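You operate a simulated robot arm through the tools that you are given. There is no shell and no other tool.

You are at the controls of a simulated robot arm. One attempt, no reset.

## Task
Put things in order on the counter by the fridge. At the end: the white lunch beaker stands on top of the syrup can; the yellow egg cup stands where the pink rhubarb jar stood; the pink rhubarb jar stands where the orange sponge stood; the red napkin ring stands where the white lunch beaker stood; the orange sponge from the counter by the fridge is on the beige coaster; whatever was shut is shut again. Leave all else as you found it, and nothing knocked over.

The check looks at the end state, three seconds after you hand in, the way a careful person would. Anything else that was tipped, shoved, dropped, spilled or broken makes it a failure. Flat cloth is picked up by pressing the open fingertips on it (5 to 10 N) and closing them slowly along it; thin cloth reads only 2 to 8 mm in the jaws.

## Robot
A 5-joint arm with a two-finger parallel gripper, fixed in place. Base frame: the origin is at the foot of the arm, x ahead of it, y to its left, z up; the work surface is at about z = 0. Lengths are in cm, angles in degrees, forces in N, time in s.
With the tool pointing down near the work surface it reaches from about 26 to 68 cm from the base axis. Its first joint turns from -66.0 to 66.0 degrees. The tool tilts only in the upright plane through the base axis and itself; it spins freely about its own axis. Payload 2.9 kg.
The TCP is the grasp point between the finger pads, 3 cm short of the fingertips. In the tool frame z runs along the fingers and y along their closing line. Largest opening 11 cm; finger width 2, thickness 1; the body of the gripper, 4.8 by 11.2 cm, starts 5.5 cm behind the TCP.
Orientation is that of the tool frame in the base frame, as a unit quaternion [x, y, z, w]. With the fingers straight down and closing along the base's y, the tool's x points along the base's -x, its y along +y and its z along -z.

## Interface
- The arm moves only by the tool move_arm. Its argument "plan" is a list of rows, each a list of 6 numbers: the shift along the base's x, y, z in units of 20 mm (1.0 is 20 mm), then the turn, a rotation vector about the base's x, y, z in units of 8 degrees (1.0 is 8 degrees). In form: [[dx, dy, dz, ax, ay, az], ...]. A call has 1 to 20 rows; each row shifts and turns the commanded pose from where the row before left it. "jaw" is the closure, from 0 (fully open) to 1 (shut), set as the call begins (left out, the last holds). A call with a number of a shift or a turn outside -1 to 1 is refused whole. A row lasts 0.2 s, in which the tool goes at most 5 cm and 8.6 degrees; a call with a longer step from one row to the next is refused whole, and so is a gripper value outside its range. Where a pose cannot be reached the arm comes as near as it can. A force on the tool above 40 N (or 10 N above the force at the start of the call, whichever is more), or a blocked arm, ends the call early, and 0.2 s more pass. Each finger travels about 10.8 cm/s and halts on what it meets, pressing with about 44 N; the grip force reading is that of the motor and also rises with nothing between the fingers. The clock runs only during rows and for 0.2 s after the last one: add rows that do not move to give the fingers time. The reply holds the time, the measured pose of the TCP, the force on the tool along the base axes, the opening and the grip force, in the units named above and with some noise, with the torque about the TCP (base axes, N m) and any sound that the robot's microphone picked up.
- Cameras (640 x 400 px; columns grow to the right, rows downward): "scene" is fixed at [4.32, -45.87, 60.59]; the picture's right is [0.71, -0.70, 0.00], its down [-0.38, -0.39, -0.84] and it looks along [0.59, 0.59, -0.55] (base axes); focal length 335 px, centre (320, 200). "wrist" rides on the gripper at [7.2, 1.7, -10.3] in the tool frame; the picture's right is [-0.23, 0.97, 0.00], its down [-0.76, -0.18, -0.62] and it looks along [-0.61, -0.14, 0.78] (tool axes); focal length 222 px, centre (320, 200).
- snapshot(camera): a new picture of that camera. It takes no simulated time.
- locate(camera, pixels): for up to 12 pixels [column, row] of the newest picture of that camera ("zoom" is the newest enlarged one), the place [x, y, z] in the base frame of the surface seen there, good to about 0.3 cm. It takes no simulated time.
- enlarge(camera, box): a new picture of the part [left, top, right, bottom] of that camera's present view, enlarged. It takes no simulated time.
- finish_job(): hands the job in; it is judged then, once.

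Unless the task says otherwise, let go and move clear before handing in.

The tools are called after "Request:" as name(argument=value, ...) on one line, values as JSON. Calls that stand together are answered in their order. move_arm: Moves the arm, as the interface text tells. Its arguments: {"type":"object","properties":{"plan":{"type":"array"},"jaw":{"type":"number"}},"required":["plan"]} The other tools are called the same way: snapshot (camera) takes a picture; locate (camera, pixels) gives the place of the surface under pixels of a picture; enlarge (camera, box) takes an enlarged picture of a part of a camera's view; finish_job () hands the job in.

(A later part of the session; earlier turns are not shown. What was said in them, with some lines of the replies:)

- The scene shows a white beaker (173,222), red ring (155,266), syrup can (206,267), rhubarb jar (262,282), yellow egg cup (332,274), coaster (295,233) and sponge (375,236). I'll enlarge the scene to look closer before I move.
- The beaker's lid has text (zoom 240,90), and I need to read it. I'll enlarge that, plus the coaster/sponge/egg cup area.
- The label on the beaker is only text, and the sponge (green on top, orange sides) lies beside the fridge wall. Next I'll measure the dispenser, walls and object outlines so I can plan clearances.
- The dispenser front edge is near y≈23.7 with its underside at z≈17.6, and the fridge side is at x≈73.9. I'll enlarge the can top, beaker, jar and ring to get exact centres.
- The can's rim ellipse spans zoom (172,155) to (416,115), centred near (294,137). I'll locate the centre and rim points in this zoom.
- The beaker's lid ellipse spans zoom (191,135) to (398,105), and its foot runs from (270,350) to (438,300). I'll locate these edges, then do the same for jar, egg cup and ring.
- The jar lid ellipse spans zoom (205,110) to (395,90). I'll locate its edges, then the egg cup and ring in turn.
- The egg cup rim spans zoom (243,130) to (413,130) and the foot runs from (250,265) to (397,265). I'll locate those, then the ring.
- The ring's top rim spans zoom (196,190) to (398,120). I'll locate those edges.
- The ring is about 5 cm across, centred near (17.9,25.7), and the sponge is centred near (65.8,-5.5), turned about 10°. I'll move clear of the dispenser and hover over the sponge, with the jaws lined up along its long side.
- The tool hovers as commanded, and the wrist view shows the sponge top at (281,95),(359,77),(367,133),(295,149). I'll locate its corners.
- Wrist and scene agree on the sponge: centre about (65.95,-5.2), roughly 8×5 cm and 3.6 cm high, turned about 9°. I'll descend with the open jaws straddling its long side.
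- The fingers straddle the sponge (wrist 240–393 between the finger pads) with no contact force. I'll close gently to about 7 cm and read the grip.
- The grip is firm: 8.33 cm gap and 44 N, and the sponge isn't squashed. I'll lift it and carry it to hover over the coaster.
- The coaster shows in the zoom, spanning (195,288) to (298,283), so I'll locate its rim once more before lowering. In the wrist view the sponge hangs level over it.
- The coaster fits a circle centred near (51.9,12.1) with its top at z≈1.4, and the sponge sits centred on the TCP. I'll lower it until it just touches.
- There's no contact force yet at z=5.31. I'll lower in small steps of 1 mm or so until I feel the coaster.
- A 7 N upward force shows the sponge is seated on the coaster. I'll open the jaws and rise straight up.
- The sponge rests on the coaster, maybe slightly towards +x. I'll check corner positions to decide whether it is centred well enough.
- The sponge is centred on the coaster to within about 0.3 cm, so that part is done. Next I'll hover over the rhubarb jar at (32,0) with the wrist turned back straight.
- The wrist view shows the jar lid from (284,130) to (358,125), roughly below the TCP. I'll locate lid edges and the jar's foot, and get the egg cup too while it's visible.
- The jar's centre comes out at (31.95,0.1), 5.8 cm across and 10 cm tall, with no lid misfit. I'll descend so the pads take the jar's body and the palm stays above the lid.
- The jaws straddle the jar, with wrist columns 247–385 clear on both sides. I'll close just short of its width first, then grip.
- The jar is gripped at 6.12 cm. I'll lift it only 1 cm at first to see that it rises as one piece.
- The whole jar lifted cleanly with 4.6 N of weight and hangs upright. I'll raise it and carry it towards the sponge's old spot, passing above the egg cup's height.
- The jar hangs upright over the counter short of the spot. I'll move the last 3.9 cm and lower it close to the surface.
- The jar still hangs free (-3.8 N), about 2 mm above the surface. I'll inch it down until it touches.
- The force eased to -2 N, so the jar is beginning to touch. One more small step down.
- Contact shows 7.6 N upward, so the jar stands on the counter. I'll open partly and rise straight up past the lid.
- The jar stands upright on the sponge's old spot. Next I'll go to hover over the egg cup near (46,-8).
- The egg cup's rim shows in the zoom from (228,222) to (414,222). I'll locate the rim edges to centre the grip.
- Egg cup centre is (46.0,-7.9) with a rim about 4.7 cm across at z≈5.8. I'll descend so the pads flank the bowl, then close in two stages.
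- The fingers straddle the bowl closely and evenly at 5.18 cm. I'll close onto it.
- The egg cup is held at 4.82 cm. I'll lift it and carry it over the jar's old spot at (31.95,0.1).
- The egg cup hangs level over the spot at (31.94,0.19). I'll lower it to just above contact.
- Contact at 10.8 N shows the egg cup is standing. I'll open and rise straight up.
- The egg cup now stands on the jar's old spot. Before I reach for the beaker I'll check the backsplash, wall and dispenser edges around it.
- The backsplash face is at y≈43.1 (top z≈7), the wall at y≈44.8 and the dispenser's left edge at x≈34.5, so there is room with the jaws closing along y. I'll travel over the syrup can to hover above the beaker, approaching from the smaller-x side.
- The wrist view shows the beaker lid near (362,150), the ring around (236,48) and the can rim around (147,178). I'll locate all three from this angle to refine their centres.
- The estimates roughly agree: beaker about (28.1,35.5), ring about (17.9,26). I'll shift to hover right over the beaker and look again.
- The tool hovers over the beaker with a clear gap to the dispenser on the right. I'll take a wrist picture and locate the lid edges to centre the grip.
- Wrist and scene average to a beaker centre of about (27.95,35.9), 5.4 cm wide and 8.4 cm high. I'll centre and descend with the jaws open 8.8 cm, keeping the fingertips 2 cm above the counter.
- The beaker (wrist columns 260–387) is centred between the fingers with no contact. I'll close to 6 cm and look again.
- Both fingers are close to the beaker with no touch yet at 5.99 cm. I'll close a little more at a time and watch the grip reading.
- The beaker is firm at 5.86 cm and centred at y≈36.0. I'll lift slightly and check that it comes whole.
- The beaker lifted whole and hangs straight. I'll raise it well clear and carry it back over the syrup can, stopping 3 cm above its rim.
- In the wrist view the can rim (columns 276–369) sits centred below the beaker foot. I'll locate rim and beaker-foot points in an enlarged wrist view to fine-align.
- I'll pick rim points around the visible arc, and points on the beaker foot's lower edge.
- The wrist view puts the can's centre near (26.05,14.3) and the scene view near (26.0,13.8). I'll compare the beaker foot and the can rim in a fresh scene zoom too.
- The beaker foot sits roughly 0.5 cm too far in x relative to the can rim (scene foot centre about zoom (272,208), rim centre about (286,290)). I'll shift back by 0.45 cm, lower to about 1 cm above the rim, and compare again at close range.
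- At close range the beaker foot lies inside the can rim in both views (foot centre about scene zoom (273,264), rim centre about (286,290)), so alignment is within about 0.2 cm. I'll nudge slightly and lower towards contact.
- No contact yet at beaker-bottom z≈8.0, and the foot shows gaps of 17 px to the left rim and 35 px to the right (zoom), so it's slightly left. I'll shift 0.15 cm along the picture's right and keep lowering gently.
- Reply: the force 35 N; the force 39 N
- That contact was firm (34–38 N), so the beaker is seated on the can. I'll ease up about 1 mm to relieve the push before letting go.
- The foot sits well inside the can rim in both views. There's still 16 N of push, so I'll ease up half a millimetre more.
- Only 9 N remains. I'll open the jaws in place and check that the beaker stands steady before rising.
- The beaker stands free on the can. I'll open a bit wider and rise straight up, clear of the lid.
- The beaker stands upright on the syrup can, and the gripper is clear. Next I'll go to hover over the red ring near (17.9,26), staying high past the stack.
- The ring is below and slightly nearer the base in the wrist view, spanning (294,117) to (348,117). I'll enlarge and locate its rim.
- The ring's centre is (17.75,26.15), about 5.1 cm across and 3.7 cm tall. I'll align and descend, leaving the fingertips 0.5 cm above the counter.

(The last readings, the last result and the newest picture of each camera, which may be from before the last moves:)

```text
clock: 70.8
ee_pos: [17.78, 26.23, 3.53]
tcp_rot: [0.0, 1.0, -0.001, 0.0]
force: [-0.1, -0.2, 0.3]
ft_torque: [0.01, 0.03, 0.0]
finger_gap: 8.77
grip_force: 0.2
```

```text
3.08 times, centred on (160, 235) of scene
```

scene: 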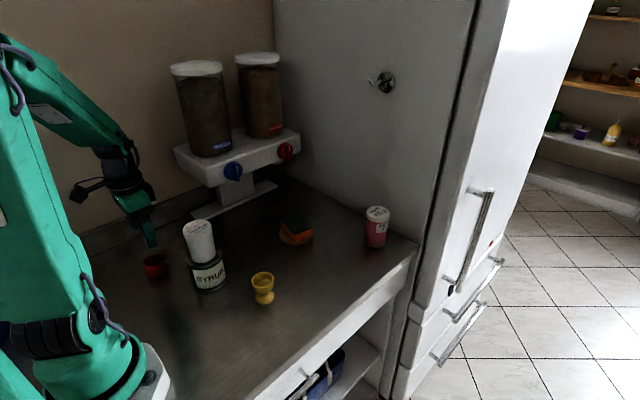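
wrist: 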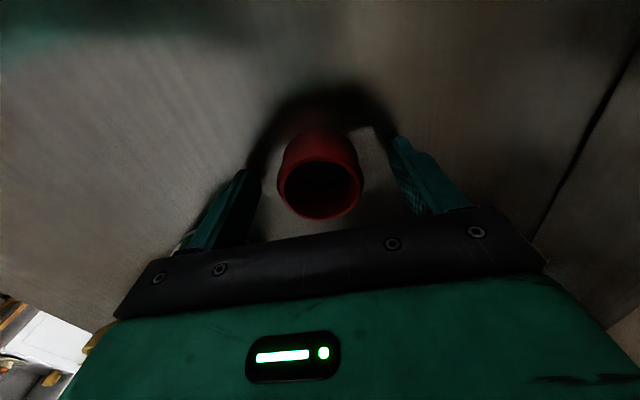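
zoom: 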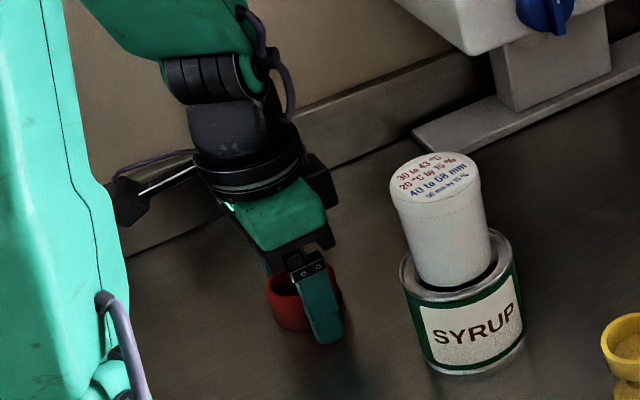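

The ring (wrist 276–363) is centred between the fingers and on the TCP row. I'll close to 5.5 cm, then gently onto it.

Request:
move_arm(plan=[[0, 0, 0, 0, 0, 0], [0, 0, 0, 0, 0, 0]], jaw=0.5)

Request:
move_arm(plan=[[0, 0, 0, 0, 0, 0], [0, 0, 0, 0, 0, 0]], jaw=0.56)

Request:
snapshot(camera="wrist")

```text
clock: 71.4
ee_pos: [17.74, 26.34, 3.54]
tcp_rot: [0.002, 1.0, 0.0, 0.001]
force: [0.0, 0.0, -0.1]
ft_torque: [-0.02, -0.01, 0.01]
finger_gap: 5.48
grip_force: 0.0
```

```text
clock: 72.0
ee_pos: [17.69, 26.23, 3.52]
tcp_rot: [0.0, 1.0, 0.0, 0.001]
force: [-0.1, 0.5, -0.1]
ft_torque: [-0.03, 0.01, 0.02]
finger_gap: 5.01
grip_force: 43.6
```

```text
taken
```

wrist: 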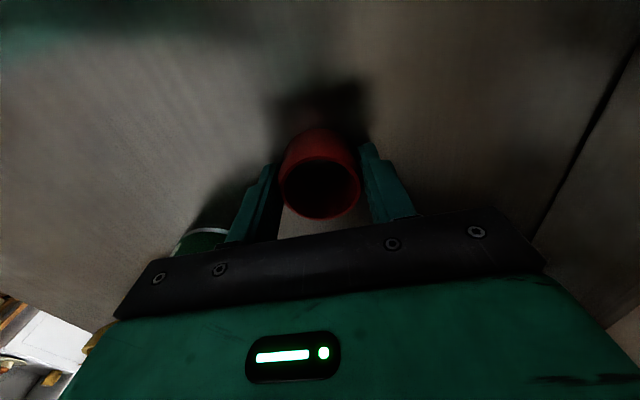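

The ring is held at 5.01 cm. I'll lift it and carry it over the beaker's old spot, estimated at (28.1,36.0).

Request:
move_arm(plan=[[0, 0, 0.3, 0, 0, 0], [0, 0, 0.8, 0, 0, 0], [0, 0, 1, 0, 0, 0], [0, 0, 0.9, 0, 0, 0], [0.861, 0.817, 0, 0, 0, 0], [0.861, 0.817, 0, 0, 0, 0], [0.861, 0.817, 0, 0, 0, 0], [0.861, 0.817, 0, 0, 0, 0], [0.861, 0.817, 0, 0, 0, 0], [0.861, 0.817, 0, 0, 0, 0], [0, 0, 0, 0, 0, 0], [0, 0, 0, 0, 0, 0]])

Request:
snapshot(camera="wrist")

Request:
enlarge(camera="scene", box=[110, 130, 250, 260])

```text
clock: 74.6
ee_pos: [28.09, 36.18, 9.37]
tcp_rot: [0.001, 1.0, 0.0, 0.0]
force: [-0.1, 0.9, -0.2]
ft_torque: [0.01, -0.02, 0.01]
finger_gap: 5.01
grip_force: 44.4
```

```text
taken
```

wrist: 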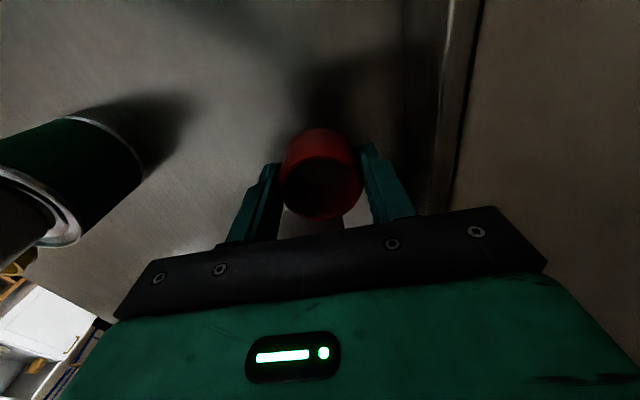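

```text
3.08 times, centred on (180, 195) of scene
```

zoom: 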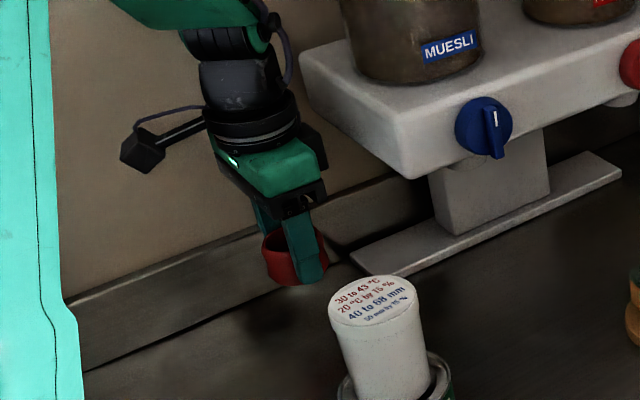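

The ring hangs level above the spot with clear gaps to the dispenser and wall. I'll lower it to just above the counter.

Request:
move_arm(plan=[[0, 0, -0.8, 0, 0, 0], [0, 0, -0.8, 0, 0, 0], [0, 0, -0.7, 0, 0, 0], [0, 0, -0.4, 0, 0, 0], [0, 0, -0.15, 0, 0, 0], [0, 0, 0, 0, 0, 0]])

Request:
enlarge(camera="scene", box=[152, 198, 196, 244])

```text
clock: 76.0
ee_pos: [28.04, 36.04, 3.77]
tcp_rot: [0.001, 1.0, 0.001, 0.0]
force: [-0.6, 0.1, -0.1]
ft_torque: [-0.02, 0.03, 0.02]
finger_gap: 5.03
grip_force: 43.9
```

```text
8.70 times, centred on (174, 221) of scene
```

zoom: 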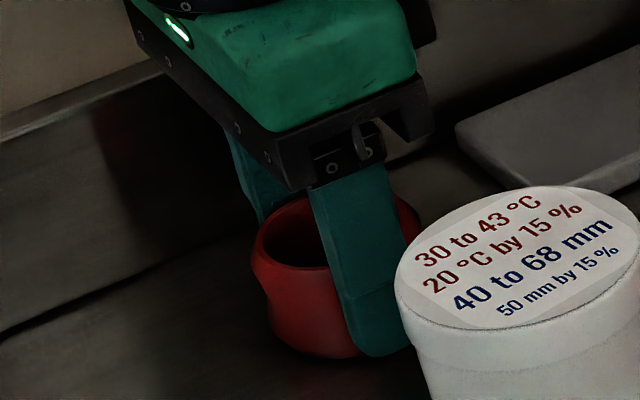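

In the scene zoom the ring's foot centre (about (348,323) once lowered) matches the beaker's old foot centre (about (350,320)). I'll inch down to contact.

Request:
move_arm(plan=[[0, 0, -0.06, 0, 0, 0], [0, 0, -0.05, 0, 0, 0], [0, 0, 0, 0, 0, 0]])

```text
clock: 76.8
ee_pos: [28.01, 36.04, 3.47]
tcp_rot: [0.001, 1.0, 0.0, 0.0]
force: [-0.1, -0.5, -0.4]
ft_torque: [0.02, 0.0, 0.01]
finger_gap: 5.04
grip_force: 43.6
```

No contact force yet. One more millimetre down.

Request:
move_arm(plan=[[0, 0, -0.04, 0, 0, 0], [0, 0, 0, 0, 0, 0]])

```text
clock: 77.4
ee_pos: [28.04, 36.01, 3.59]
tcp_rot: [0.001, 1.0, 0.0, 0.0]
force: [-3.8, -3.1, 12.4]
ft_torque: [-0.27, 0.22, -0.05]
finger_gap: 5.01
grip_force: 44.6
```

A 12 N upward force shows the ring is on the counter. I'll open and rise straight up.

Request:
move_arm(plan=[[0, 0, 0, 0, 0, 0], [0, 0, 0, 0, 0, 0], [0, 0, 0, 0, 0, 0], [0, 0, 0.3, 0, 0, 0], [0, 0, 0.7, 0, 0, 0], [0, 0, 1, 0, 0, 0], [0, 0, 1, 0, 0, 0], [0, 0, 1, 0, 0, 0], [0, 0, 1, 0, 0, 0], [0, 0, 1, 0, 0, 0], [0, 0, 0, 0, 0, 0]], jaw=0.3)

Request:
snapshot(camera="wrist")

Request:
enlarge(camera="scene", box=[110, 170, 270, 300])

```text
clock: 79.8
ee_pos: [28.0, 36.09, 15.52]
tcp_rot: [0.001, 1.0, 0.0, 0.0]
force: [0.0, -0.2, 0.2]
ft_torque: [0.03, 0.02, 0.01]
finger_gap: 7.68
grip_force: 0.1
```

```text
taken
```

wrist: 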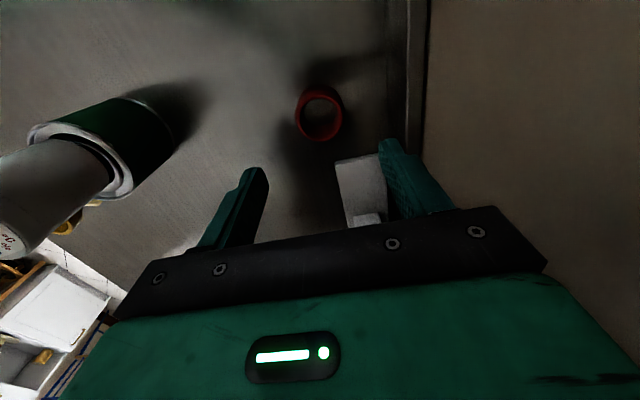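

```text
3.08 times, centred on (190, 235) of scene
```

zoom: 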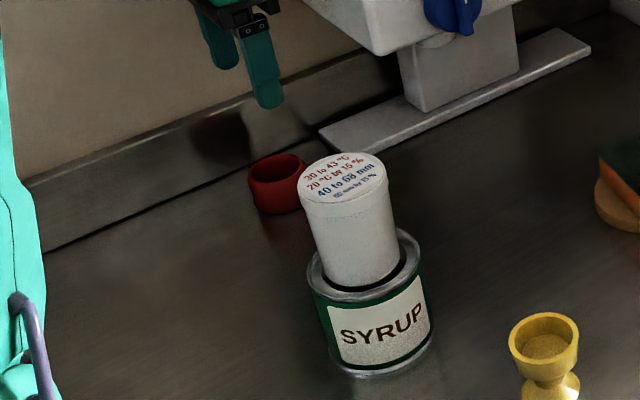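

The ring stands on the beaker's old spot and everything else is upright. I'll back away from the wall and dispenser to a clear pose for a final check.

Request:
move_arm(plan=[[-0.3, -0.8, 0.6, 0, 0, 0], [-0.3, -0.8, 0.6, 0, 0, 0], [-0.3, -0.8, 0.6, 0, 0, 0], [-0.3, -0.8, 0.6, 0, 0, 0], [-0.3, -0.8, 0.6, 0, 0, 0], [-0.3, -0.8, 0.6, 0, 0, 0], [-0.3, -0.8, 0.6, 0, 0, 0], [-0.3, -0.8, 0.6, 0, 0, 0], [0.5, -0.7, 0.2, 0, 0, 0], [0.5, -0.7, 0.2, 0, 0, 0], [0.5, -0.7, 0.2, 0, 0, 0], [0.5, -0.7, 0.2, 0, 0, 0], [0.5, -0.7, 0.2, 0, 0, 0], [0.5, -0.7, 0.2, 0, 0, 0], [0.5, -0.7, 0.2, 0, 0, 0], [0.5, -0.7, 0.2, 0, 0, 0], [0.5, -0.7, 0.2, 0, 0, 0], [0.5, -0.7, 0.2, 0, 0, 0], [0, 0, 0, 0, 0, 0]], jaw=0)

Request:
snapshot(camera="wrist")

Request:
snapshot(camera="scene")

```text
clock: 83.8
ee_pos: [33.18, 9.2, 29.27]
tcp_rot: [0.001, 1.0, 0.0, 0.0]
force: [-0.6, 0.1, 0.3]
ft_torque: [-0.01, -0.01, -0.01]
finger_gap: 11.02
grip_force: 0.0
```

```text
taken
```

wrist: 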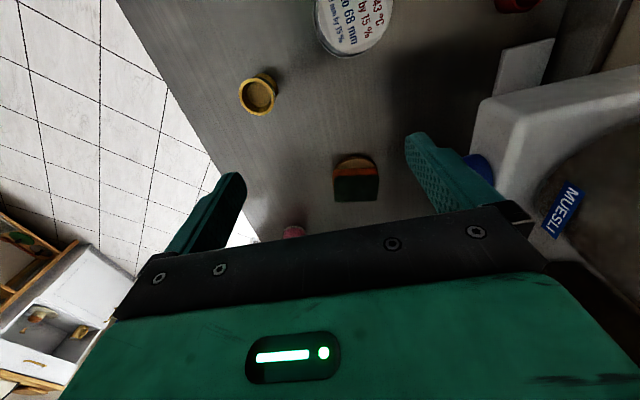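

```text
taken
```

scene: 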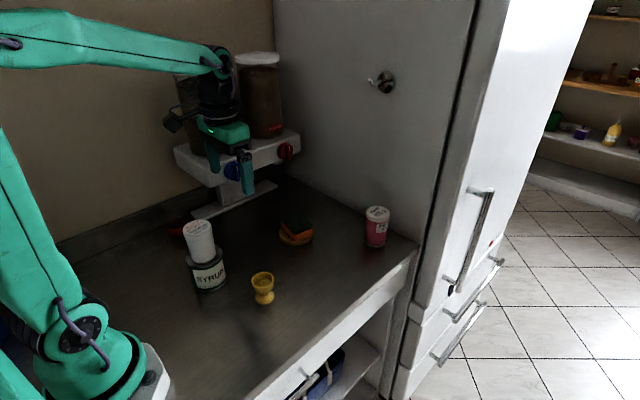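

All items look right. I'll compare the egg cup and jar with the old footprints using the same zoom boxes as at the start, and look at the stack and ring.

Request:
enlarge(camera="scene", box=[236, 252, 292, 312])

Request:
enlarge(camera="scene", box=[270, 205, 420, 300])

Request:
enlarge(camera="scene", box=[150, 195, 250, 300])

Request:
enlarge(camera="scene", box=[160, 40, 310, 220])

```text
6.67 times, centred on (264, 282) of scene
```

zoom: 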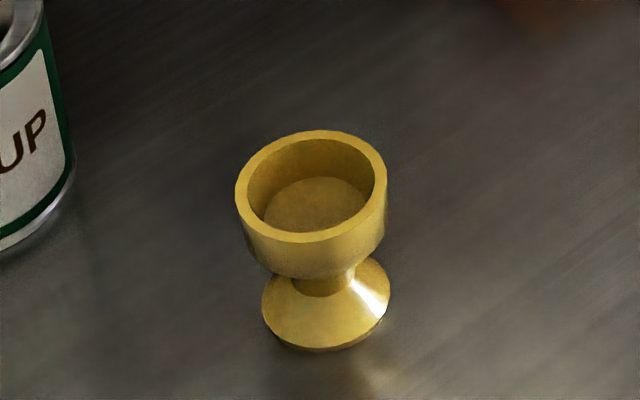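

```text
4.21 times, centred on (345, 252) of scene
```

zoom: 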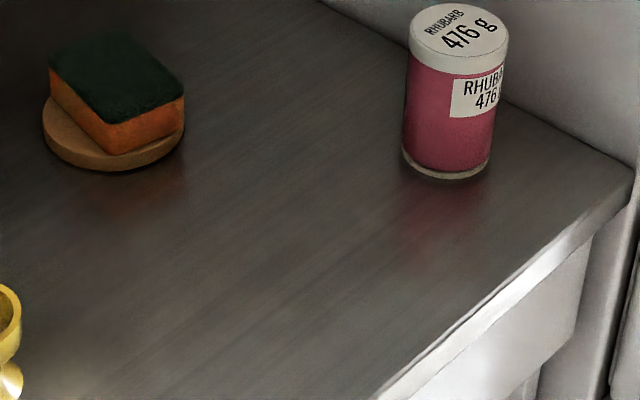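

```text
3.81 times, centred on (200, 248) of scene
```

zoom: 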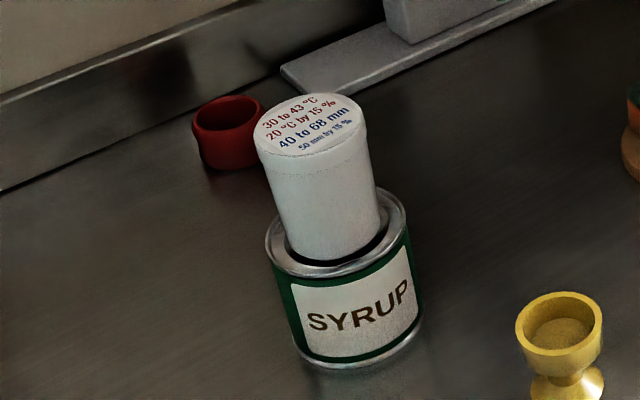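

```text
2.22 times, centred on (235, 130) of scene
```

zoom: 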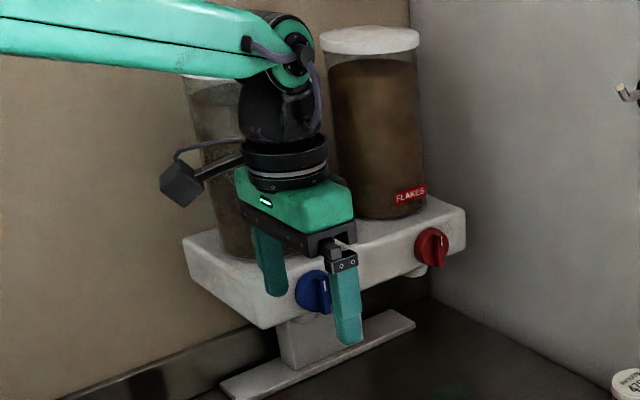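

The final views agree with the task: the jar foot is at the sponge's old centre (zoom (447,150) against (447,146)). The egg cup is within about 0.4 cm of the jar's old axis, and the ring is on the beaker's old footprint. The beaker is upright on the can, the sponge is on the coaster, nothing was opened, and the arm is clear, so I'll hand in.

Request:
finish_job()

```text
The job is handed in.
```

I put all five items where you asked and handed the job in. In the last pictures everything stood upright and the arm was clear; I haven't seen the check's result.

- **White lunch beaker:** it stands on top of the syrup can, with its foot inside the can's rim. While setting it down I pressed harder than intended, up to about 39 N. Neither the beaker nor the can shows any shift or tilt afterwards.
- **Yellow egg cup:** it stands where the rhubarb jar stood, within about 0.4 cm.
- **Pink rhubarb jar:** it stands where the sponge was, within about 0.2 cm.
- **Red napkin ring:** it stands where the beaker stood, within about 0.1 cm by my estimate just before I let go of it.
- **Orange sponge:** it lies centred on the beige coaster, within about 0.3 cm.

I opened nothing, so there was nothing to shut again.
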